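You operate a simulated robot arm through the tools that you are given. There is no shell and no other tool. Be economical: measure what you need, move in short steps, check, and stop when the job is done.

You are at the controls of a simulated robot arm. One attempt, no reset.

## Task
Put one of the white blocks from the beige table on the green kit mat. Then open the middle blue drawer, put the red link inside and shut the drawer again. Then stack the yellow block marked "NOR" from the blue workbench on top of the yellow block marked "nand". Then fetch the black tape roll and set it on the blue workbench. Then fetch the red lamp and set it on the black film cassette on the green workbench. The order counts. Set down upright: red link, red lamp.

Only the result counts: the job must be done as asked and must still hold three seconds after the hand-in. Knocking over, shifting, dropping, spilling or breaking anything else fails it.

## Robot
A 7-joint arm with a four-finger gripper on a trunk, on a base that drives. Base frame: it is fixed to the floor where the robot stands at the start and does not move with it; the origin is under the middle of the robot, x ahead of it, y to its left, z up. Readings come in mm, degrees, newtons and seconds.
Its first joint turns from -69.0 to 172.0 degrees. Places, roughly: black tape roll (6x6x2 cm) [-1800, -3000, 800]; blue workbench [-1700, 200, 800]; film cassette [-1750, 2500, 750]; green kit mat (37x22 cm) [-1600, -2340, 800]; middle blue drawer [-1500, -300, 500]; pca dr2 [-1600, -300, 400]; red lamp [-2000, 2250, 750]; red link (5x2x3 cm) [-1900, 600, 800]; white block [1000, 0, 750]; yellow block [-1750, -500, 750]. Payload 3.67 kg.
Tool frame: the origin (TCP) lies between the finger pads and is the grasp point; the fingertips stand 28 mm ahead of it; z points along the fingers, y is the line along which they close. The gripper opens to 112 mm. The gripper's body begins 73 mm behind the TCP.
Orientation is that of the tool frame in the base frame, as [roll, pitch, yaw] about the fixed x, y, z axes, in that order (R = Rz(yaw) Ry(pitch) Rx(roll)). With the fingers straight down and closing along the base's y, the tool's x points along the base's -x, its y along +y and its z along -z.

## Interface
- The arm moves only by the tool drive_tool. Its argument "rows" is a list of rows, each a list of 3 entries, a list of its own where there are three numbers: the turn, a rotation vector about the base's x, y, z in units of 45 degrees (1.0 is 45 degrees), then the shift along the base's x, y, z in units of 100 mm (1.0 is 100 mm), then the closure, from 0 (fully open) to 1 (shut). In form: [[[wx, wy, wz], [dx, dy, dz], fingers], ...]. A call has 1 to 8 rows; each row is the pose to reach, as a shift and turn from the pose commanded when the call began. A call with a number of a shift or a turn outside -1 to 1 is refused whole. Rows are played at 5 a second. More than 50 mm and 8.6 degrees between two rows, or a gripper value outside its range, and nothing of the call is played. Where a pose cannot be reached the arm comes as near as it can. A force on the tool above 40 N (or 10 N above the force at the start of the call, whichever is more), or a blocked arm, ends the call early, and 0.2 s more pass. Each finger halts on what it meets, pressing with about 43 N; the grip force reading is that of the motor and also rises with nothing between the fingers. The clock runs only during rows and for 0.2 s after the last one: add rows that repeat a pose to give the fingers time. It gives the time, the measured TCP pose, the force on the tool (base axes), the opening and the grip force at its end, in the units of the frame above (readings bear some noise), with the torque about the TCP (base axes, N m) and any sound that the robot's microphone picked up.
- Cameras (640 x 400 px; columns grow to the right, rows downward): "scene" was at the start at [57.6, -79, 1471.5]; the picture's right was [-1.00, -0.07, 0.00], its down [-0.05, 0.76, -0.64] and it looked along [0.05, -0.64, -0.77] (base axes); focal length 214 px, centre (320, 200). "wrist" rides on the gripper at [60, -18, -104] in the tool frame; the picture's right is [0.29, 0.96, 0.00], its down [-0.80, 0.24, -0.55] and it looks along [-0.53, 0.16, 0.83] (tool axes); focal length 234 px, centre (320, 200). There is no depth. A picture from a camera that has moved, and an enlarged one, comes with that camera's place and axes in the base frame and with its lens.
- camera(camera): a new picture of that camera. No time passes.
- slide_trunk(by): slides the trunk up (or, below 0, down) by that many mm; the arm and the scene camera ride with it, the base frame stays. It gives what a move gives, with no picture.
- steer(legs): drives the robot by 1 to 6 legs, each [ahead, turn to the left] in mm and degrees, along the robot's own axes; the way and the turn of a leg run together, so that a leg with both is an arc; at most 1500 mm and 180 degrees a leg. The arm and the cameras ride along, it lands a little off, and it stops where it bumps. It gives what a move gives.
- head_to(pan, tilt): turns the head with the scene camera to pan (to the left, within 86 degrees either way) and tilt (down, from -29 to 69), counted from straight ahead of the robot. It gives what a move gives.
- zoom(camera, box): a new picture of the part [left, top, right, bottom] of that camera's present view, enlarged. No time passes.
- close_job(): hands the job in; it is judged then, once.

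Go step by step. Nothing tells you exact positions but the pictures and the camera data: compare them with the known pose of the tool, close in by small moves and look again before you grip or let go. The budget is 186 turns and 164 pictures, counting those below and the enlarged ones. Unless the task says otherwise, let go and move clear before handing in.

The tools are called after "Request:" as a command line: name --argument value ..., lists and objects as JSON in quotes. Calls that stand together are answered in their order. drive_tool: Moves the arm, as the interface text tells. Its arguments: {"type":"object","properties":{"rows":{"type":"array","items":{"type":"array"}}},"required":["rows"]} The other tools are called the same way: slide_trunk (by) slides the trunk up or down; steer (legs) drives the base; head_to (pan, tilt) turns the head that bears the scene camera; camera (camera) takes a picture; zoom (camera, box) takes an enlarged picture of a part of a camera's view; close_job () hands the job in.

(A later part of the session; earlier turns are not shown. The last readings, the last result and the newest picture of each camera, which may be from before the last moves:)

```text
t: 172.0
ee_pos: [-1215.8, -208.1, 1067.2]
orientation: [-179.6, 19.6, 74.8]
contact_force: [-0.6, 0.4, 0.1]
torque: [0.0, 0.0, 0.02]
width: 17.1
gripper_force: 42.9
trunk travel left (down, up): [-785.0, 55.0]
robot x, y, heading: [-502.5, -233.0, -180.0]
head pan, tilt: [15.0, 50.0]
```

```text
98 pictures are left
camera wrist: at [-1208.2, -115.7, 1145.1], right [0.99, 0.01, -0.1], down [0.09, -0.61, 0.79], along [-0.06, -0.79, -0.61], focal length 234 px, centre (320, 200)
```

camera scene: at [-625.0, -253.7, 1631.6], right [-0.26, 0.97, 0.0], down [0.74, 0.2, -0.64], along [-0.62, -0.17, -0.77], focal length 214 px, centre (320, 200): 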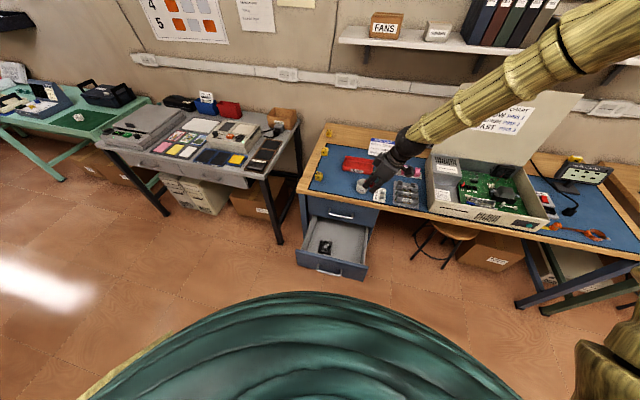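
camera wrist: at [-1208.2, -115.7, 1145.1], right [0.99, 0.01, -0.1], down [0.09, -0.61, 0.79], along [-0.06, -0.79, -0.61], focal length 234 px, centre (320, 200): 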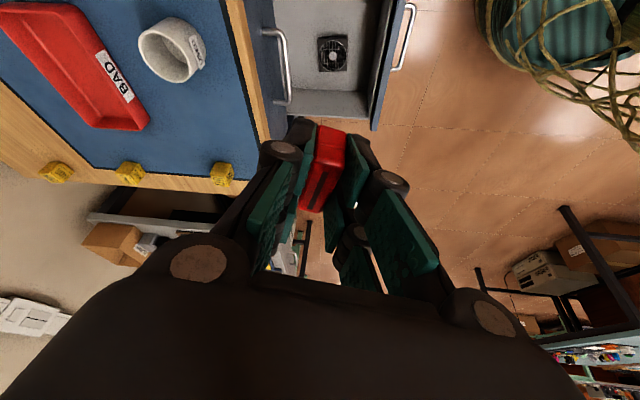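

I'm right above the open drawer; I shift a little and lower the trunk in stages.

Request:
drive_tool --rows '[[[0, 0, 0], [-0.05, -0.25, 0], 1], [[0, 0, 0], [-0.09, -0.52, 0], 1]]'

Request:
slide_trunk --by -360

Request:
camera --camera "wrist"

Request:
camera --camera "scene"

```text
t: 172.6
ee_pos: [-1223.6, -262.3, 1068.6]
orientation: [-179.6, 19.5, 74.8]
contact_force: [0.4, -1.0, -0.4]
torque: [0.01, 0.0, 0.01]
width: 17.2
gripper_force: 43.4
trunk travel left (down, up): [-785.0, 55.0]
robot x, y, heading: [-502.2, -235.4, -179.8]
head pan, tilt: [15.0, 50.0]
```

```text
t: 176.1
ee_pos: [-1223.8, -261.4, 707.8]
orientation: [-179.6, 19.4, 74.8]
contact_force: [0.5, 0.4, -0.1]
torque: [-0.01, -0.04, 0.01]
width: 17.3
gripper_force: 42.6
trunk travel left (down, up): [-425.0, 415.0]
robot x, y, heading: [-503.3, -232.9, -179.9]
head pan, tilt: [15.0, 50.0]
```

```text
97 pictures are left
camera wrist: at [-1216.4, -168.0, 785.1], right [0.99, 0.01, -0.1], down [0.09, -0.61, 0.79], along [-0.06, -0.79, -0.61], focal length 234 px, centre (320, 200)
```

wrist: 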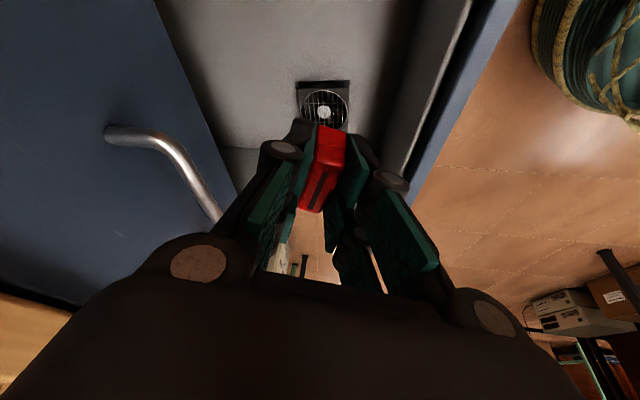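

```text
96 pictures are left
camera scene: at [-624.8, -253.8, 1271.6], right [-0.26, 0.97, 0.0], down [0.74, 0.2, -0.64], along [-0.62, -0.17, -0.77], focal length 214 px, centre (320, 200)
```

scene: 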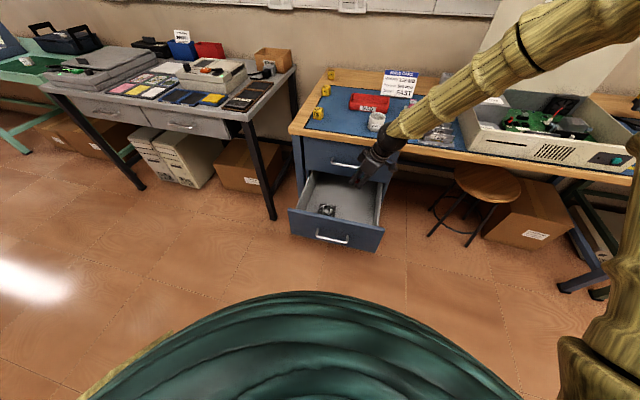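

Request:
drive_tool --rows '[[[0, 0, 0], [-0.15, 0, 0], 1]]'

Request:
slide_trunk --by -200

Request:
camera --camera "wrist"

Request:
zoom --camera "scene" --box '[260, 100, 420, 220]'

```text
t: 176.5
ee_pos: [-1238.6, -260.4, 706.5]
orientation: [-179.5, 19.6, 74.7]
contact_force: [0.5, -0.6, -0.2]
torque: [0.04, -0.02, 0.02]
width: 17.4
gripper_force: 43.4
trunk travel left (down, up): [-425.0, 415.0]
robot x, y, heading: [-504.6, -233.3, -179.8]
head pan, tilt: [15.0, 50.0]
```

```text
t: 178.7
ee_pos: [-1237.3, -261.0, 507.3]
orientation: [-179.6, 19.6, 74.8]
contact_force: [0.2, -0.1, -0.3]
torque: [-0.01, -0.01, 0.0]
width: 17.4
gripper_force: 42.9
trunk travel left (down, up): [-225.0, 615.0]
robot x, y, heading: [-500.5, -228.7, -180.0]
head pan, tilt: [15.0, 50.0]
```

```text
95 pictures are left
camera wrist: at [-1231.5, -167.6, 585.3], right [0.99, 0.01, -0.1], down [0.09, -0.61, 0.79], along [-0.06, -0.79, -0.61], focal length 234 px, centre (320, 200)
```

wrist: 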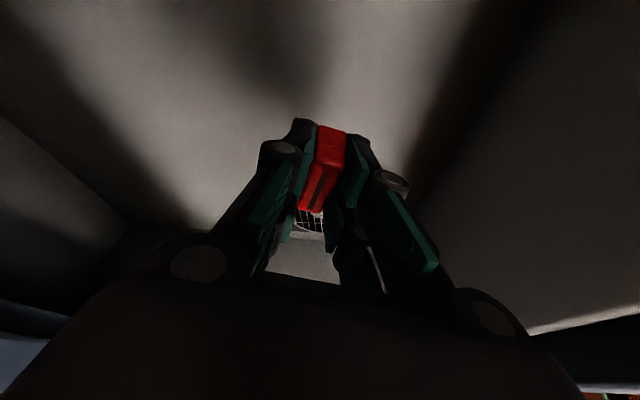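

```text
3.33 times, centred on (340, 160) of scene
camera zoom: at [-624.7, -253.8, 1071.6], right [-0.26, 0.97, 0.0], down [0.74, 0.2, -0.64], along [-0.62, -0.17, -0.77], focal length 715 px, centre (253, 333)
```

zoom: 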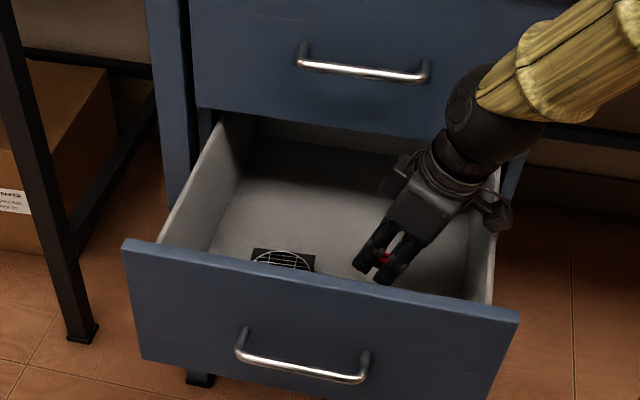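

Request:
drive_tool --rows '[[[0, 0, 0], [0, -0.18, 0], 1], [[0, 0, 0], [0, -0.18, -0.2], 1], [[0, 0, 0], [0, -0.18, -0.4], 1]]'

Request:
zoom --camera "scene" --box '[260, 100, 420, 220]'

Request:
camera --camera "wrist"

```text
t: 179.5
ee_pos: [-1238.3, -279.4, 467.5]
orientation: [-179.6, 19.6, 74.8]
contact_force: [0.5, 0.1, -1.3]
torque: [-0.02, 0.01, 0.02]
width: 17.2
gripper_force: 43.3
trunk travel left (down, up): [-225.0, 615.0]
robot x, y, heading: [-500.4, -231.0, -179.9]
head pan, tilt: [15.0, 50.0]
```

```text
3.33 times, centred on (340, 160) of scene
camera zoom: at [-624.9, -253.8, 1071.5], right [-0.26, 0.97, 0.0], down [0.74, 0.2, -0.64], along [-0.62, -0.17, -0.77], focal length 715 px, centre (253, 333)
```

zoom: 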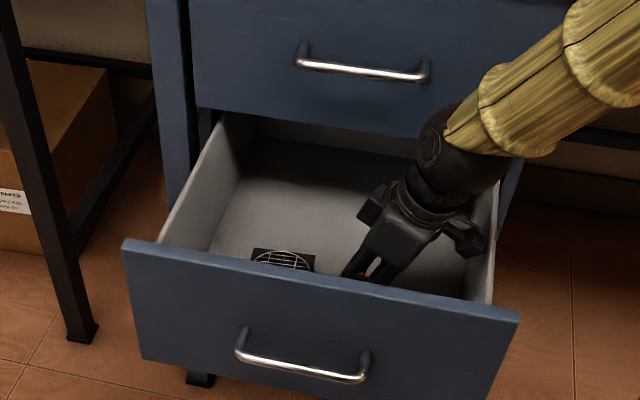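

```text
92 pictures are left
camera wrist: at [-1231.0, -186.0, 544.5], right [0.99, 0.01, -0.1], down [0.09, -0.61, 0.79], along [-0.06, -0.79, -0.61], focal length 234 px, centre (320, 200)
```

wrist: 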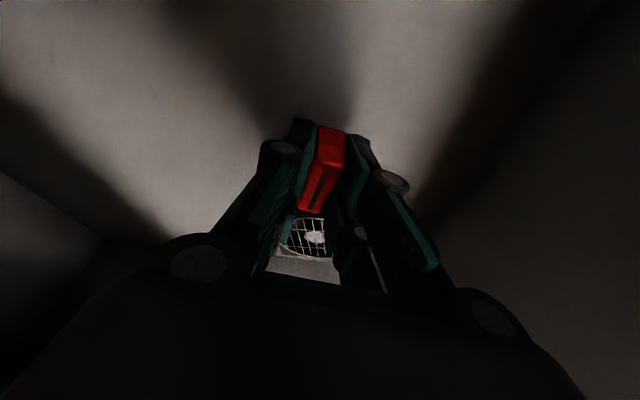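

Request:
drive_tool --rows '[[[0, 0, 0], [0, 0, -0.08], 1], [[0, 0, 0], [0, 0, -0.13], 1], [[0, 0, 0], [0, 0, -0.16], 1], [[0, 0, 0], [0, 0, -0.18], 1], [[0, 0, 0], [0, 0, -0.18], 1]]'

```text
t: 180.7
ee_pos: [-1237.5, -277.9, 447.8]
orientation: [-179.6, 19.6, 74.8]
contact_force: [-0.2, -5.2, 2.4]
torque: [0.76, -0.06, -0.05]
width: 17.4
gripper_force: 43.2
trunk travel left (down, up): [-225.0, 615.0]
robot x, y, heading: [-503.3, -232.5, -179.8]
head pan, tilt: [15.0, 50.0]
```

Request:
drive_tool --rows '[[[0, 0, 0], [0, 0, -0.02], 1], [[0, 0, 0], [0, 0, -0.02], 1]]'

```text
t: 181.3
ee_pos: [-1238.4, -279.9, 449.4]
orientation: [-179.4, 19.6, 74.8]
contact_force: [0.3, -4.9, 17.6]
torque: [0.86, -0.51, 0.15]
width: 17.3
gripper_force: 43.4
trunk travel left (down, up): [-225.0, 615.0]
robot x, y, heading: [-498.9, -233.2, -179.8]
head pan, tilt: [15.0, 50.0]
```

Request:
drive_tool --rows '[[[0, 0, 0], [0, 0, 0.01], 0.9], [[0, 0, 0], [0, 0, 0.01], 0.75], [[0, 0, 0], [0, 0, 0.01], 0.65], [[0, 0, 0], [0, 0, 0.01], 0.6], [[0, 0, 0], [0, 0, 0.3], 0.6], [[0, 0, 0], [0, 0, 0.7], 0.6]]'

Request:
slide_trunk --by 200

Request:
camera --camera "wrist"

Request:
zoom --camera "scene" --box '[260, 140, 420, 260]'

```text
t: 182.7
ee_pos: [-1239.1, -279.3, 517.4]
orientation: [-179.7, 19.6, 74.8]
contact_force: [0.1, 0.0, -1.1]
torque: [0.01, -0.04, -0.03]
width: 45.0
gripper_force: 0.0
trunk travel left (down, up): [-225.0, 615.0]
robot x, y, heading: [-501.6, -230.8, -179.9]
head pan, tilt: [15.0, 50.0]
```

```text
t: 184.9
ee_pos: [-1237.5, -280.2, 716.2]
orientation: [-179.6, 19.6, 74.8]
contact_force: [-0.5, 0.5, 0.2]
torque: [-0.04, 0.01, 0.03]
width: 44.7
gripper_force: 0.0
trunk travel left (down, up): [-425.0, 415.0]
robot x, y, heading: [-500.5, -231.5, -180.0]
head pan, tilt: [15.0, 50.0]
```

```text
91 pictures are left
camera wrist: at [-1231.9, -186.3, 794.9], right [0.99, 0.01, -0.1], down [0.09, -0.61, 0.79], along [-0.06, -0.79, -0.61], focal length 234 px, centre (320, 200)
```

wrist: 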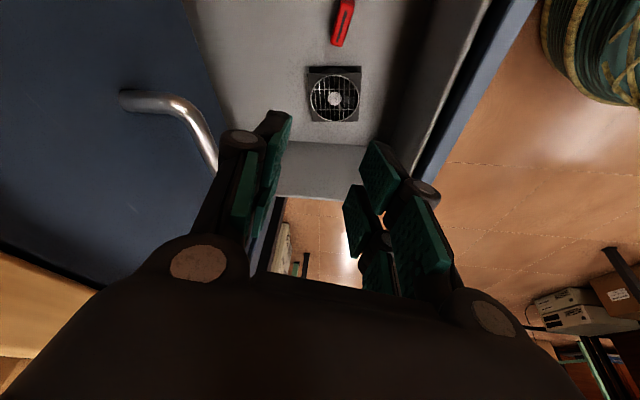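

```text
3.33 times, centred on (340, 200) of scene
camera zoom: at [-625.0, -253.8, 1271.4], right [-0.26, 0.97, 0.0], down [0.74, 0.2, -0.64], along [-0.62, -0.17, -0.77], focal length 715 px, centre (253, 200)
```

zoom: 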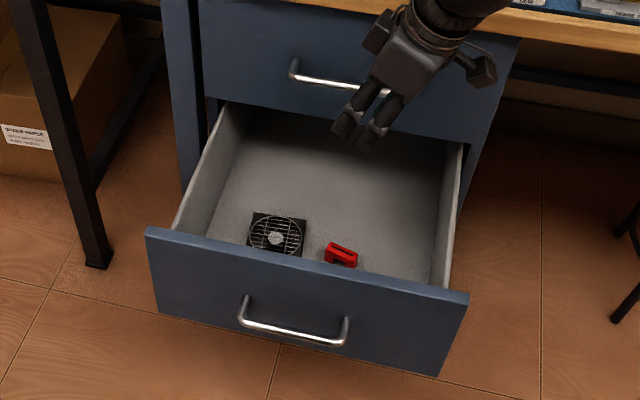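

Request:
zoom --camera "scene" --box '[320, 185, 360, 215]'

```text
13.33 times, centred on (340, 200) of scene
camera zoom: at [-625.0, -253.8, 1271.4], right [-0.26, 0.97, 0.0], down [0.74, 0.2, -0.64], along [-0.62, -0.17, -0.77], focal length 2860 px, centre (53, 200)
```

zoom: 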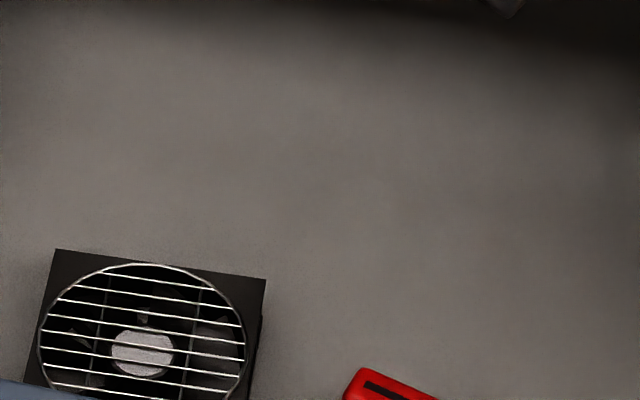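

The link stands upright in the drawer. Now I move in front of the drawer to push it shut with the closed fingers on the handle.

Request:
drive_tool --rows '[[[0, 0, -0.18], [0.1, 0, 0], 0.8], [[0, 0, -0.36], [0.3, 0, 0], 1], [[0, 0, -0.54], [0.5, 0, 0], 1], [[0, 0, -0.72], [0.7, 0, 0], 1], [[0, 0, -0.9], [0.9, 0, 0], 1], [[0, 0, -1], [1, 0, 0], 1]]'

Request:
drive_tool --rows '[[[0, 0, -0.18], [0.2, -0.1, 0], 1], [[0, 0, -0.36], [0.4, -0.2, 0], 1], [[0, 0, -0.54], [0.7, -0.3, 0], 1], [[0, 0, -0.66], [1, -0.41, 0], 1]]'

Request:
drive_tool --rows '[[[0, 0, 0], [0.3, 0, 0], 1]]'

Request:
camera --camera "wrist"

```text
t: 186.3
ee_pos: [-1137.3, -281.0, 717.6]
orientation: [-179.5, 19.7, 29.6]
contact_force: [0.7, -0.2, 0.4]
torque: [0.03, 0.02, 0.02]
width: 0.0
gripper_force: 35.5
trunk travel left (down, up): [-425.0, 415.0]
robot x, y, heading: [-501.6, -234.4, -180.0]
head pan, tilt: [15.0, 50.0]
```

```text
t: 187.1
ee_pos: [-1112.9, -294.0, 745.6]
orientation: [174.5, 21.1, 11.0]
contact_force: [0.3, -0.4, -0.1]
torque: [-0.05, -0.01, 0.05]
width: 0.3
gripper_force: 35.5
out of reach, approached as far as the arm can: row 3
trunk travel left (down, up): [-425.0, 415.0]
robot x, y, heading: [-498.8, -236.3, -180.2]
head pan, tilt: [15.0, 50.0]
stopped in row 3: the arm was blocked; the commanded pose is now the measured one
```

```text
t: 187.5
ee_pos: [-1082.7, -293.6, 743.0]
orientation: [174.9, 21.2, 11.4]
contact_force: [0.6, -0.1, 0.1]
torque: [-0.03, 0.06, 0.02]
width: 0.2
gripper_force: 35.8
trunk travel left (down, up): [-425.0, 415.0]
robot x, y, heading: [-503.5, -234.0, -180.2]
head pan, tilt: [15.0, 50.0]
```

```text
88 pictures are left
camera wrist: at [-996.5, -248.6, 816.9], right [0.48, -0.88, -0.02], down [-0.49, -0.29, 0.82], along [-0.73, -0.38, -0.57], focal length 234 px, centre (320, 200)
```

wrist: 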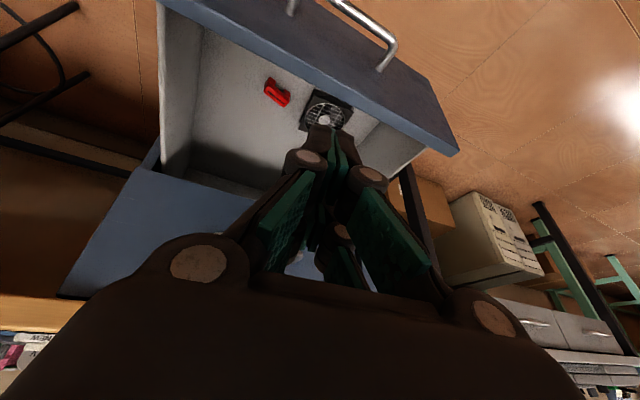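

Request:
steer --legs '[[-100, 0]]'

Request:
drive_tool --rows '[[[0, 0, 0], [0, -0.25, 0], 1]]'

Request:
slide_trunk --by -243

Request:
camera --camera "wrist"

Request:
camera --camera "scene"

```text
t: 188.6
ee_pos: [-980.1, -294.3, 744.8]
orientation: [174.8, 21.1, 11.4]
contact_force: [0.2, 0.7, 0.0]
torque: [0.01, 0.01, 0.0]
width: 0.0
gripper_force: 35.9
trunk travel left (down, up): [-425.0, 415.0]
robot x, y, heading: [-400.1, -230.3, 179.9]
head pan, tilt: [15.0, 50.0]
```

```text
t: 189.0
ee_pos: [-985.9, -312.7, 748.5]
orientation: [172.8, 21.0, 9.0]
contact_force: [0.4, -0.8, 0.3]
torque: [0.04, 0.0, 0.01]
width: 0.0
gripper_force: 35.9
trunk travel left (down, up): [-425.0, 415.0]
robot x, y, heading: [-403.2, -231.2, 180.1]
head pan, tilt: [15.0, 50.0]
```

```text
t: 191.5
ee_pos: [-987.8, -317.6, 513.6]
orientation: [172.8, 21.7, 9.5]
contact_force: [-0.2, -0.2, -0.5]
torque: [-0.01, -0.01, 0.04]
width: 0.0
gripper_force: 35.6
trunk travel left (down, up): [-182.0, 658.0]
robot x, y, heading: [-405.9, -228.1, 179.9]
head pan, tilt: [15.0, 50.0]
```

```text
87 pictures are left
camera wrist: at [-901.4, -271.3, 584.5], right [0.47, -0.89, 0.01], down [-0.49, -0.25, 0.83], along [-0.74, -0.39, -0.55], focal length 234 px, centre (320, 200)
```

wrist: 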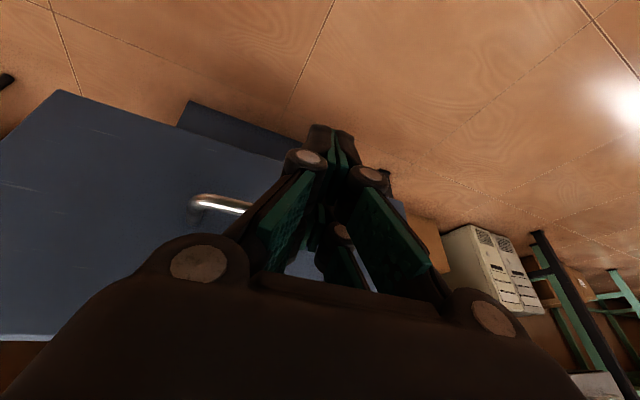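

```text
86 pictures are left
camera scene: at [-523.8, -253.8, 1028.6], right [-0.26, 0.97, 0.0], down [0.74, 0.2, -0.64], along [-0.62, -0.17, -0.77], focal length 214 px, centre (320, 200)
```

scene: 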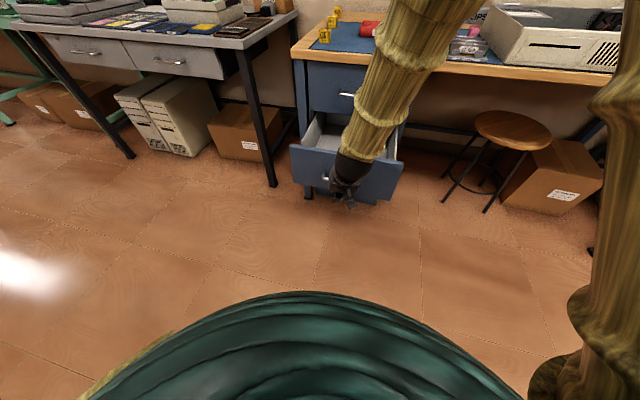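

Request:
drive_tool --rows '[[[0, 0, 0], [0, 0, -0.18], 1], [[0, 0, 0], [-0.3, 0, -0.18], 1], [[0, 0, 0], [-0.6, 0, -0.18], 1], [[0, 0, 0], [-0.9, 0, -0.18], 1]]'

Request:
camera --camera "wrist"

```text
t: 192.5
ee_pos: [-1080.7, -315.4, 499.2]
orientation: [172.5, 21.9, 9.2]
contact_force: [-0.2, 0.1, 0.4]
torque: [0.03, -0.02, -0.03]
width: 0.2
gripper_force: 35.3
trunk travel left (down, up): [-182.0, 658.0]
robot x, y, heading: [-401.9, -233.2, 179.9]
head pan, tilt: [15.0, 50.0]
```

```text
85 pictures are left
camera wrist: at [-993.7, -268.7, 569.6], right [0.46, -0.89, 0.01], down [-0.49, -0.25, 0.84], along [-0.74, -0.39, -0.55], focal length 234 px, centre (320, 200)
```

wrist: 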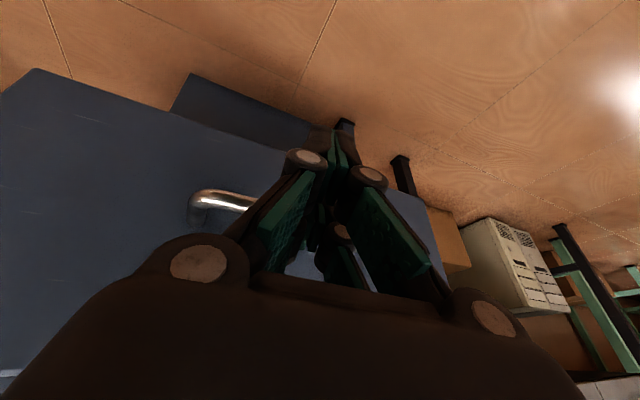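

Request:
drive_tool --rows '[[[0, 0, 0], [-0.25, 0, 0], 1], [[0, 0, 0], [-0.5, 0, 0], 1], [[0, 0, 0], [-0.75, 0, 0], 1], [[0, 0, 0], [-1, 0, 0], 1]]'

Request:
camera --camera "wrist"

Request:
zoom --camera "scene" --box '[260, 60, 440, 200]'

```text
t: 193.5
ee_pos: [-1172.8, -315.9, 480.7]
orientation: [174.5, 21.1, 10.9]
contact_force: [0.3, -0.8, 0.4]
torque: [0.02, -0.03, 0.0]
width: 0.1
gripper_force: 35.7
trunk travel left (down, up): [-182.0, 658.0]
robot x, y, heading: [-401.8, -231.2, 179.9]
head pan, tilt: [15.0, 50.0]
```

```text
84 pictures are left
camera wrist: at [-1088.1, -270.6, 555.2], right [0.48, -0.88, -0.02], down [-0.49, -0.29, 0.82], along [-0.73, -0.38, -0.57], focal length 234 px, centre (320, 200)
```

wrist: 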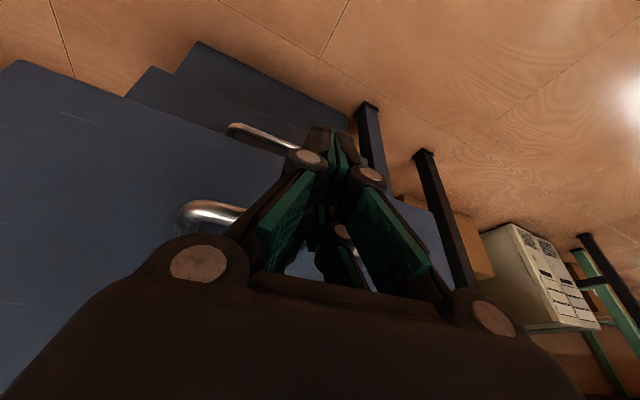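

```text
2.86 times, centred on (350, 130) of scene
camera zoom: at [-523.7, -254.0, 1028.5], right [-0.26, 0.97, 0.0], down [0.74, 0.2, -0.64], along [-0.62, -0.17, -0.77], focal length 613 px, centre (234, 400)
```

zoom: 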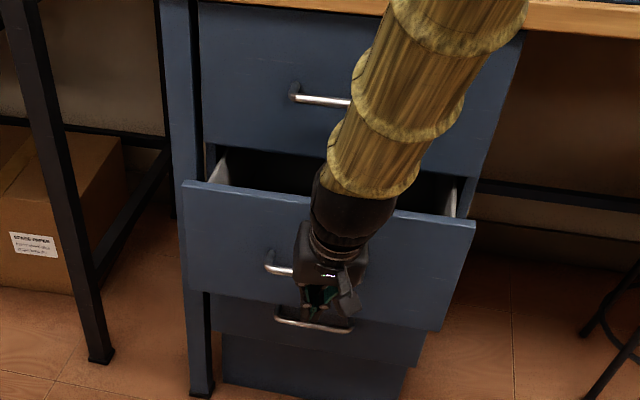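

Request:
drive_tool --rows '[[[0, 0, 0], [-0.25, 0, 0.1], 1], [[0, 0, 0], [-0.5, 0, 0.15], 1], [[0, 0, 0], [-0.75, 0, 0.15], 1], [[0, 0, 0], [-0.95, 0, 0.15], 1]]'

Request:
zoom --camera "scene" --box '[260, 60, 440, 200]'

```text
t: 194.5
ee_pos: [-1266.6, -318.3, 497.7]
orientation: [175.0, 21.3, 11.4]
contact_force: [0.8, -0.3, 0.0]
torque: [0.01, -0.01, 0.0]
width: 0.0
gripper_force: 35.9
trunk travel left (down, up): [-182.0, 658.0]
robot x, y, heading: [-402.4, -233.6, 180.2]
head pan, tilt: [15.0, 50.0]
```

```text
2.86 times, centred on (350, 130) of scene
camera zoom: at [-523.7, -253.8, 1028.6], right [-0.26, 0.97, 0.0], down [0.74, 0.2, -0.64], along [-0.62, -0.17, -0.77], focal length 613 px, centre (234, 400)
```

zoom: 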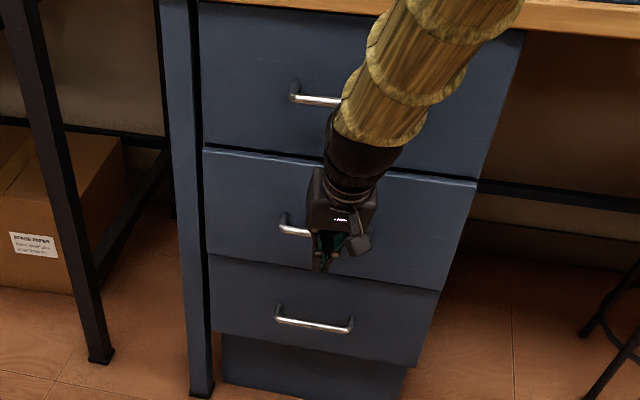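

Request:
drive_tool --rows '[[[0, 0, 0], [-0.15, 0, 0], 1], [[0, 0, 0], [-0.25, 0, 0], 1], [[0, 0, 0], [-0.35, 0, 0], 1], [[0, 0, 0], [-0.45, 0, 0], 1]]'

Request:
zoom --camera "scene" --box '[260, 60, 440, 200]'

```text
t: 195.1
ee_pos: [-1284.4, -318.9, 493.2]
orientation: [174.8, 20.4, 11.5]
contact_force: [2.8, -0.5, -2.6]
torque: [-0.04, -0.1, -0.04]
width: 0.0
gripper_force: 36.1
trunk travel left (down, up): [-182.0, 658.0]
robot x, y, heading: [-402.3, -232.6, 180.2]
head pan, tilt: [15.0, 50.0]
stopped in row 2: the force on the tool passed its limit at 55 N (the readings are from after the stop); the commanded pose is now the measured one
```

```text
2.86 times, centred on (350, 130) of scene
camera zoom: at [-523.9, -253.9, 1028.4], right [-0.26, 0.97, 0.0], down [0.74, 0.2, -0.64], along [-0.62, -0.17, -0.77], focal length 613 px, centre (234, 400)
```

zoom: 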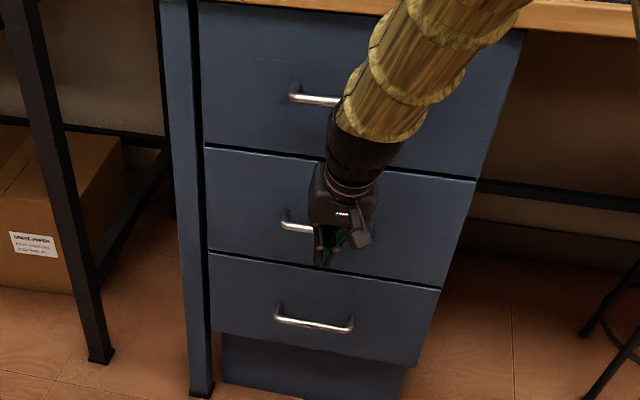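

The drawer is shut. I back off, rise, and check it, then look at the yellow blocks.

Request:
drive_tool --rows '[[[0, 0, 0], [0.3, 0, 0], 1], [[0, 0, 0], [0.6, 0, 0], 1], [[0, 0, 0], [1, 0, 0], 1]]'

Request:
slide_trunk --by 400

Request:
slide_trunk --by 220

Request:
camera --camera "scene"

Request:
camera --camera "wrist"

```text
t: 195.9
ee_pos: [-1184.7, -318.5, 493.2]
orientation: [174.8, 20.5, 11.4]
contact_force: [0.4, 0.1, -0.6]
torque: [0.02, 0.02, 0.01]
width: 0.0
gripper_force: 35.3
trunk travel left (down, up): [-182.0, 658.0]
robot x, y, heading: [-401.8, -231.9, 179.9]
head pan, tilt: [15.0, 50.0]
```

```text
t: 199.8
ee_pos: [-1184.5, -317.4, 892.6]
orientation: [174.8, 20.6, 11.4]
contact_force: [-0.1, 0.0, -0.2]
torque: [-0.01, -0.03, 0.0]
width: 0.0
gripper_force: 35.4
trunk travel left (down, up): [-582.0, 258.0]
robot x, y, heading: [-402.1, -231.5, 179.8]
head pan, tilt: [15.0, 50.0]
```

```text
t: 202.1
ee_pos: [-1184.5, -319.6, 1113.0]
orientation: [174.8, 20.5, 11.4]
contact_force: [0.1, 0.4, -0.5]
torque: [0.05, 0.01, -0.03]
width: 0.0
gripper_force: 35.2
trunk travel left (down, up): [-802.0, 38.0]
robot x, y, heading: [-403.1, -232.5, 180.1]
head pan, tilt: [15.0, 50.0]
```

```text
80 pictures are left
camera scene: at [-523.9, -253.7, 1648.4], right [-0.26, 0.97, 0.0], down [0.74, 0.2, -0.64], along [-0.62, -0.17, -0.77], focal length 214 px, centre (320, 200)
```

scene: 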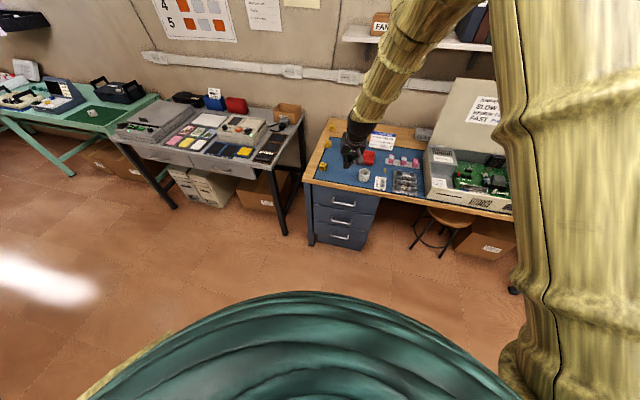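

```text
79 pictures are left
camera wrist: at [-1100.9, -273.0, 1187.6], right [0.48, -0.88, -0.02], down [-0.5, -0.29, 0.82], along [-0.72, -0.38, -0.58], focal length 234 px, centre (320, 200)
```

wrist: 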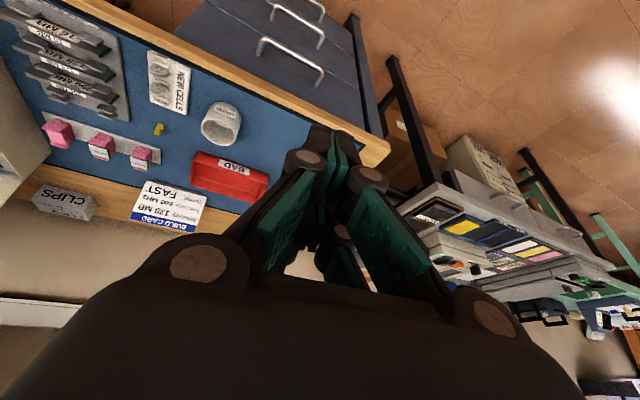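

The drawer is flush. I drive to the left end of the bench for NOR and NAND.

Request:
steer --legs '[[0, 20.8], [585, 0], [0, -20.8]]'

Request:
slide_trunk --by -130

Request:
drive_tool --rows '[[[0.07, -0.14, 0], [0, 0, 0], 0.6], [[0.14, -0.28, 0], [0, 0, 0], 0.3], [[0.205, -0.421, 0], [0, 0, 0], 0.2]]'

Request:
camera --camera "wrist"

Request:
head_to --pan 5 --tilt 40

Request:
camera --camera "scene"

```text
t: 207.6
ee_pos: [-1730.2, -528.9, 1112.8]
orientation: [174.9, 20.5, 11.7]
contact_force: [0.5, -0.2, -0.3]
torque: [0.01, 0.03, -0.02]
width: 0.1
gripper_force: 35.2
trunk travel left (down, up): [-802.0, 38.0]
robot x, y, heading: [-946.3, -437.5, -179.8]
head pan, tilt: [15.0, 50.0]
```

```text
t: 209.2
ee_pos: [-1729.8, -528.8, 983.5]
orientation: [174.9, 20.5, 11.7]
contact_force: [0.3, 0.0, -0.2]
torque: [0.01, -0.03, 0.01]
width: 0.2
gripper_force: 35.5
trunk travel left (down, up): [-672.0, 168.0]
robot x, y, heading: [-947.9, -441.6, -180.1]
head pan, tilt: [15.0, 50.0]
```

```text
t: 210.0
ee_pos: [-1731.3, -527.8, 982.8]
orientation: [179.7, -0.1, 12.3]
contact_force: [-1.0, 0.0, -0.2]
torque: [-0.01, -0.05, 0.0]
width: 89.8
gripper_force: 0.0
trunk travel left (down, up): [-672.0, 168.0]
robot x, y, heading: [-946.6, -441.1, -179.8]
head pan, tilt: [15.0, 50.0]
```

```text
78 pictures are left
camera wrist: at [-1678.0, -496.5, 1087.2], right [0.48, -0.87, 0.01], down [-0.73, -0.4, 0.55], along [-0.48, -0.27, -0.83], focal length 234 px, centre (320, 200)
```

wrist: 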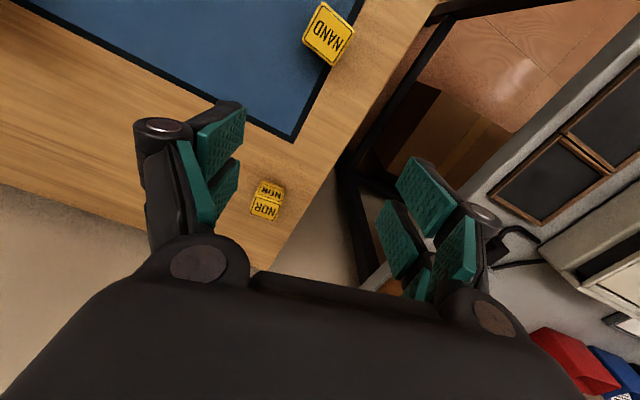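

```text
t: 210.7
ee_pos: [-1731.3, -526.6, 982.4]
orientation: [179.7, 0.0, 12.2]
contact_force: [0.6, 0.2, -0.5]
torque: [0.02, 0.03, 0.03]
width: 89.4
gripper_force: 0.0
trunk travel left (down, up): [-672.0, 168.0]
robot x, y, heading: [-941.4, -438.7, -179.7]
head pan, tilt: [5.0, 40.0]
```

```text
77 pictures are left
camera scene: at [-1079.2, -449.5, 1532.7], right [-0.09, 1.0, 0.0], down [0.64, 0.06, -0.77], along [-0.76, -0.07, -0.64], focal length 214 px, centre (320, 200)
```

scene: 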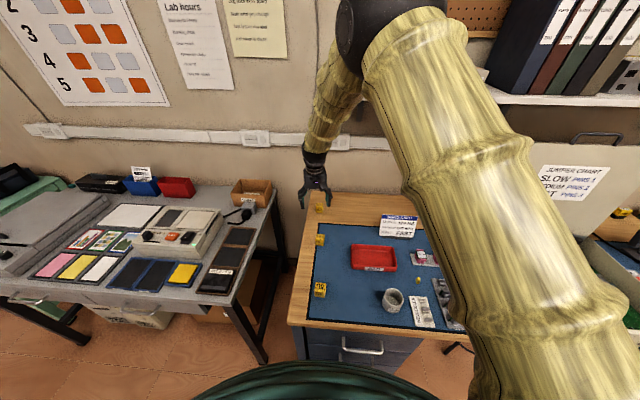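

Request:
zoom --camera "wrist" --box '[240, 0, 400, 100]'

Request:
zoom --camera "wrist" --box '[220, 160, 316, 220]'

```text
4.00 times, centred on (320, 50) of wrist
camera zoom: at [-1676.9, -495.3, 1086.6], right [0.48, -0.87, 0.01], down [-0.73, -0.4, 0.56], along [-0.48, -0.27, -0.83], focal length 937 px, centre (320, 800)
```

zoom: 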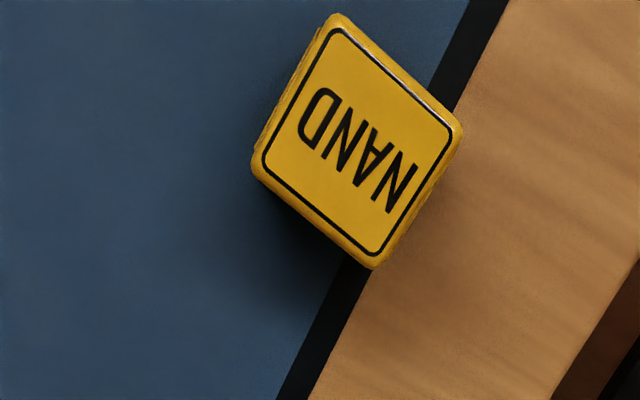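

```text
6.67 times, centred on (268, 190) of wrist
camera zoom: at [-1676.9, -495.3, 1086.6], right [0.48, -0.87, 0.01], down [-0.73, -0.4, 0.56], along [-0.48, -0.27, -0.83], focal length 1561 px, centre (667, 267)
```

zoom: 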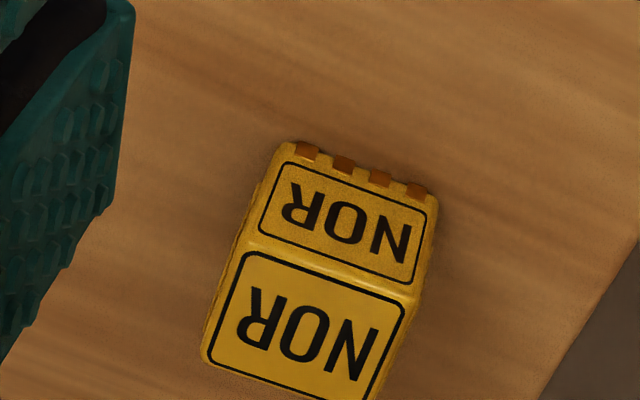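

NOR is at about (-1866, -521) yaw 6°, NAND at (-1667, -500) yaw -7°. I move over NOR.

Request:
drive_tool --rows '[[[0, 0, -0.05], [-0.45, 0.03, 0], 0.2], [[0, 0, -0.1], [-0.9, 0.05, 0], 0.2], [[0, 0, -0.14], [-1, 0.06, -0.3], 0.2]]'

Request:
drive_tool --rows '[[[0, 0, 0], [-0.2, 0, -0.2], 0.2], [[0, 0, 0], [-0.35, 0, -0.4], 0.2]]'

Request:
camera --camera "wrist"

```text
t: 211.5
ee_pos: [-1831.6, -524.7, 952.4]
orientation: [179.9, -0.2, 6.2]
contact_force: [-0.1, -0.1, 1.1]
torque: [-0.04, -0.03, 0.02]
width: 89.5
gripper_force: 0.1
trunk travel left (down, up): [-672.0, 168.0]
robot x, y, heading: [-948.3, -440.3, -179.7]
head pan, tilt: [5.0, 40.0]
```

```text
t: 212.1
ee_pos: [-1865.3, -524.0, 914.1]
orientation: [179.8, 0.1, 6.4]
contact_force: [-0.1, 0.1, 0.5]
torque: [-0.02, -0.03, 0.02]
width: 89.4
gripper_force: 0.1
trunk travel left (down, up): [-672.0, 168.0]
robot x, y, heading: [-946.7, -440.3, -180.0]
head pan, tilt: [5.0, 40.0]
```

```text
74 pictures are left
camera wrist: at [-1808.1, -498.9, 1017.4], right [0.39, -0.92, 0.0], down [-0.77, -0.32, 0.56], along [-0.51, -0.22, -0.83], focal length 234 px, centre (320, 200)
```

wrist: 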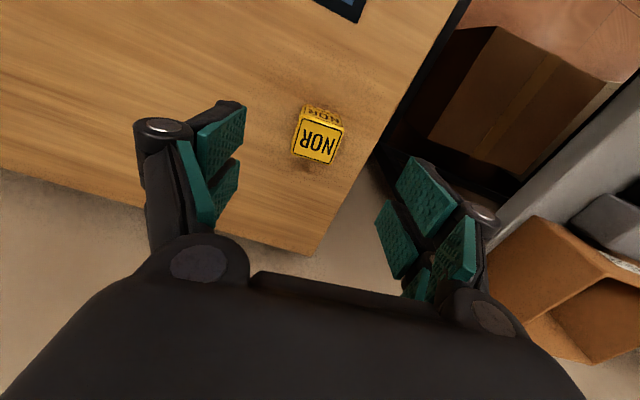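

Request:
drive_tool --rows '[[[0, 0, 0], [0, 0.01, -0.4], 0.2], [[0, 0, 0], [0, 0.01, -0.7], 0.2], [[0, 0, 0], [0, 0.01, -0.78], 0.2]]'

Request:
camera --camera "wrist"

```text
t: 212.9
ee_pos: [-1865.9, -523.6, 833.8]
orientation: [179.8, 0.0, 6.2]
contact_force: [-0.3, 0.3, -0.3]
torque: [-0.01, -0.06, -0.01]
width: 89.6
gripper_force: 0.1
trunk travel left (down, up): [-672.0, 168.0]
robot x, y, heading: [-946.4, -438.9, -180.0]
head pan, tilt: [5.0, 40.0]
```

```text
73 pictures are left
camera wrist: at [-1808.3, -497.9, 938.2], right [0.39, -0.92, 0.0], down [-0.77, -0.32, 0.55], along [-0.51, -0.22, -0.83], focal length 234 px, centre (320, 200)
```

wrist: 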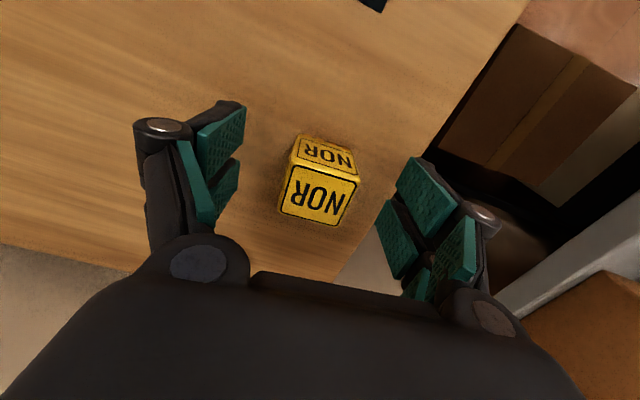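

Aligned. Closing the fingers and lifting.

Request:
drive_tool --rows '[[[0, 0, 0], [0, 0, 0], 0.5], [[0, 0, 0], [0, 0, 0], 0.8], [[0, 0, 0], [0, 0, 0], 0.8], [[0, 0, 0], [0, 0, 0], 0.8]]'

Request:
drive_tool --rows '[[[0, 0, 0], [0, 0, 0.3], 0.8], [[0, 0, 0], [0.1, 0, 0.6], 0.8], [[0, 0, 0], [0.3, 0, 0.9], 0.8]]'

Request:
drive_tool --rows '[[[0, 0, -0.1], [0.4, 0.05, 0], 0.8], [[0, 0, -0.2], [0.8, 0.1, 0], 0.8], [[0, 0, -0.28], [1, 0.15, 0], 0.8]]'

Request:
camera --camera "wrist"

```text
t: 213.9
ee_pos: [-1865.9, -522.7, 835.7]
orientation: [179.9, 0.1, 6.1]
contact_force: [0.6, -0.4, -0.1]
torque: [0.01, 0.01, 0.01]
width: 35.0
gripper_force: 43.0
trunk travel left (down, up): [-672.0, 168.0]
robot x, y, heading: [-946.9, -442.3, -179.9]
head pan, tilt: [5.0, 40.0]
```

```text
t: 214.7
ee_pos: [-1832.9, -522.7, 927.0]
orientation: [179.8, 0.1, 6.3]
contact_force: [0.5, -0.5, 0.1]
torque: [-0.01, 0.02, 0.01]
width: 35.2
gripper_force: 42.7
trunk travel left (down, up): [-672.0, 168.0]
robot x, y, heading: [-943.5, -439.2, -179.6]
head pan, tilt: [5.0, 40.0]
```

```text
t: 215.5
ee_pos: [-1733.8, -508.5, 925.1]
orientation: [179.9, 0.0, -6.4]
contact_force: [-0.5, -0.3, 0.3]
torque: [-0.02, 0.07, 0.04]
width: 35.0
gripper_force: 43.2
trunk travel left (down, up): [-672.0, 168.0]
robot x, y, heading: [-942.1, -440.2, -180.0]
head pan, tilt: [5.0, 40.0]
```

```text
72 pictures are left
camera wrist: at [-1672.5, -496.1, 1029.6], right [0.18, -0.98, 0.0], down [-0.82, -0.15, 0.56], along [-0.55, -0.1, -0.83], focal length 234 px, centre (320, 200)
```

wrist: 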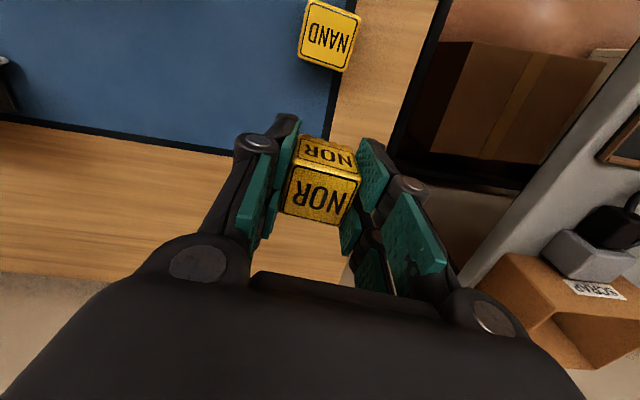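

Request:
drive_tool --rows '[[[0, 0, 0], [0.35, 0.04, 0], 0.8], [[0, 0, 0], [0.66, 0.075, 0], 0.8], [[0, 0, 0], [0.66, 0.075, -0.25], 0.8]]'

Request:
camera --camera "wrist"

Request:
zoom --camera "scene" --box '[280, 180, 400, 270]'

```text
t: 216.3
ee_pos: [-1671.2, -500.0, 904.6]
orientation: [179.3, -0.1, -6.9]
contact_force: [0.6, 0.2, -0.2]
torque: [0.0, -0.03, 0.01]
width: 35.0
gripper_force: 43.0
trunk travel left (down, up): [-672.0, 168.0]
robot x, y, heading: [-946.3, -441.5, -179.8]
head pan, tilt: [5.0, 40.0]
```

```text
71 pictures are left
camera wrist: at [-1610.1, -487.0, 1007.7], right [0.17, -0.99, 0.01], down [-0.82, -0.13, 0.56], along [-0.55, -0.11, -0.83], focal length 234 px, centre (320, 200)
```

wrist: 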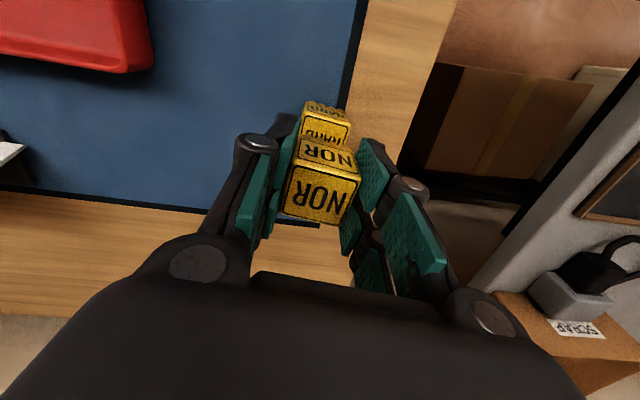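

```text
4.44 times, centred on (340, 225) of scene
camera zoom: at [-1079.9, -449.8, 1532.7], right [-0.09, 1.0, 0.0], down [0.64, 0.06, -0.77], along [-0.76, -0.07, -0.64], focal length 953 px, centre (231, 89)
```

zoom: 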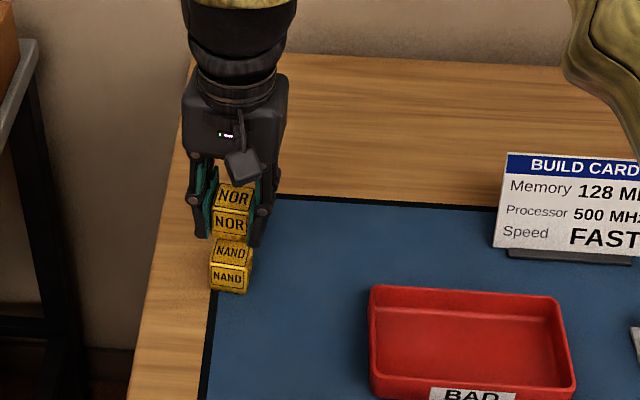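

Request:
drive_tool --rows '[[[0, 0, 0], [0.04, -0.02, 0], 0.8], [[0, 0, 0], [0.04, -0.02, -0.2], 0.8], [[0, 0, 0], [0.04, -0.02, -0.3], 0.8], [[0, 0, 0], [0.04, -0.02, -0.3], 0.8]]'

Request:
zoom --camera "scene" --box '[290, 190, 370, 250]'

```text
t: 217.3
ee_pos: [-1666.6, -499.8, 874.8]
orientation: [179.6, 0.3, -6.6]
contact_force: [-4.0, 1.1, 34.6]
torque: [0.04, 0.15, -0.04]
width: 35.1
gripper_force: 43.0
trunk travel left (down, up): [-672.0, 168.0]
robot x, y, heading: [-944.3, -438.8, -179.9]
head pan, tilt: [5.0, 40.0]
```

```text
6.67 times, centred on (330, 220) of scene
camera zoom: at [-1076.3, -449.3, 1533.6], right [-0.09, 1.0, 0.0], down [0.64, 0.06, -0.77], along [-0.76, -0.07, -0.64], focal length 1430 px, centre (253, 67)
```

zoom: 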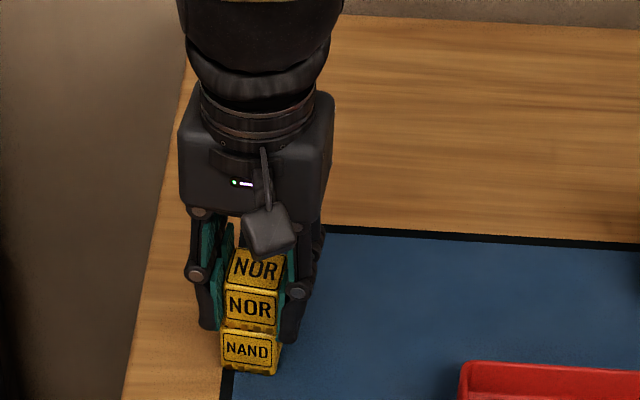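

Resting on NAND, well aligned. Release and retreat upward.

Request:
drive_tool --rows '[[[0, 0, 0], [0, 0, 0.02], 0.8], [[0, 0, 0], [0, 0, 0.02], 0.7], [[0, 0, 0], [0, 0, 0.02], 0.55], [[0, 0, 0], [0, 0, 0.02], 0.4], [[0, 0, 0], [0, 0, 0.4], 0.4], [[0, 0, 0], [0, 0, 0.85], 0.4]]'

Request:
slide_trunk --by 150

Request:
zoom --camera "scene" --box '[270, 190, 390, 280]'

```text
t: 218.7
ee_pos: [-1662.6, -493.3, 945.7]
orientation: [179.4, -1.4, -7.4]
contact_force: [0.7, -0.1, 0.7]
torque: [0.01, 0.04, 0.05]
width: 67.1
gripper_force: 0.1
trunk travel left (down, up): [-672.0, 168.0]
robot x, y, heading: [-948.7, -440.7, -180.0]
head pan, tilt: [5.0, 40.0]
```

```text
t: 220.5
ee_pos: [-1665.8, -495.7, 1099.3]
orientation: [179.0, -0.8, -7.3]
contact_force: [1.3, 0.9, 0.2]
torque: [0.03, -0.01, -0.04]
width: 67.1
gripper_force: 0.1
trunk travel left (down, up): [-822.0, 18.0]
robot x, y, heading: [-946.4, -442.4, -179.8]
head pan, tilt: [5.0, 40.0]
```

```text
4.44 times, centred on (330, 235) of scene
camera zoom: at [-1079.4, -449.5, 1682.6], right [-0.09, 1.0, 0.0], down [0.64, 0.06, -0.77], along [-0.76, -0.07, -0.64], focal length 953 px, centre (276, 44)
```

zoom: 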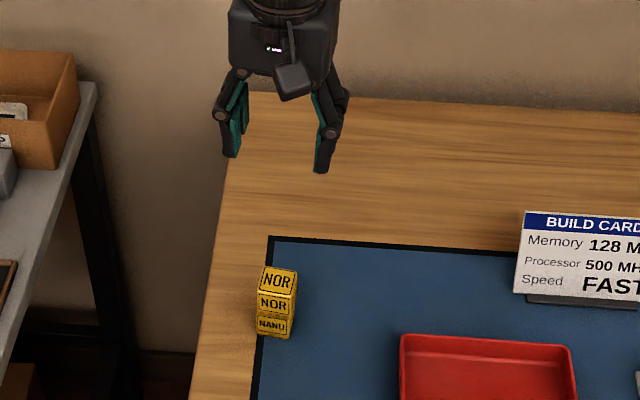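

The stack stands. Next, the tape roll near (-1800, -3000): I drive down the lane.

Request:
steer --legs '[[0, 90], [1250, 0], [1250, 0], [0, -90]]'

Request:
head_to --pan 15 --tilt 40

Request:
camera --camera "scene"

Request:
camera --camera "wrist"

```text
t: 240.4
ee_pos: [-1636.3, -3014.6, 1107.2]
orientation: [178.8, -0.4, -6.4]
contact_force: [-0.3, -0.6, -0.1]
torque: [-0.01, -0.03, 0.0]
width: 67.3
gripper_force: 0.0
trunk travel left (down, up): [-822.0, 18.0]
robot x, y, heading: [-915.4, -2947.0, -179.1]
head pan, tilt: [5.0, 40.0]
```

```text
t: 241.1
ee_pos: [-1636.4, -3014.8, 1107.6]
orientation: [178.7, -0.5, -6.6]
contact_force: [-0.5, 0.7, -0.4]
torque: [-0.02, -0.01, 0.0]
width: 67.0
gripper_force: 0.1
trunk travel left (down, up): [-822.0, 18.0]
robot x, y, heading: [-913.1, -2946.7, -179.3]
head pan, tilt: [15.0, 40.0]
```

```text
67 pictures are left
camera scene: at [-1045.4, -2973.7, 1682.7], right [-0.28, 0.96, 0.0], down [0.62, 0.18, -0.77], along [-0.74, -0.21, -0.64], focal length 214 px, centre (320, 200)
```

scene: 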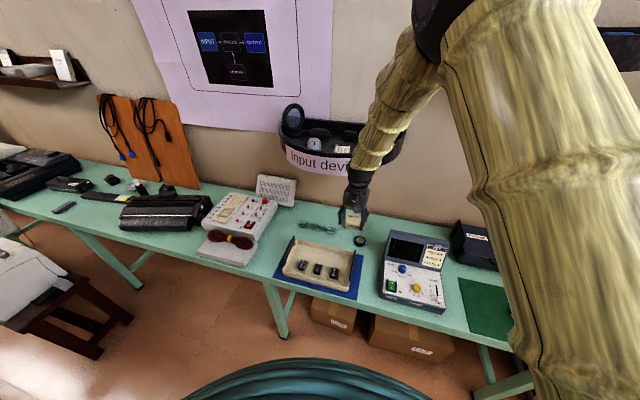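

```text
66 pictures are left
camera wrist: at [-1576.5, -3000.5, 1211.0], right [0.18, -0.98, 0.02], down [-0.82, -0.13, 0.55], along [-0.54, -0.12, -0.83], focal length 234 px, centre (320, 200)
```

wrist: 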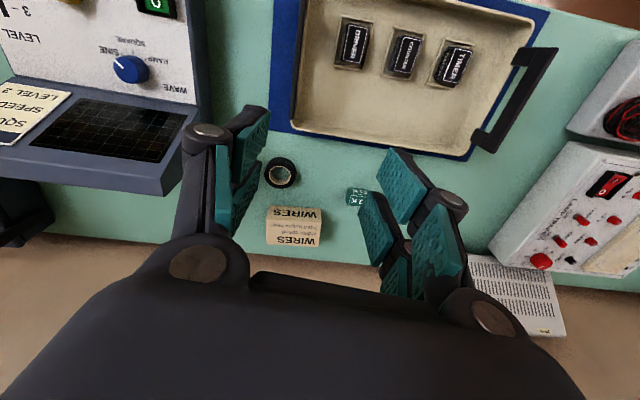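

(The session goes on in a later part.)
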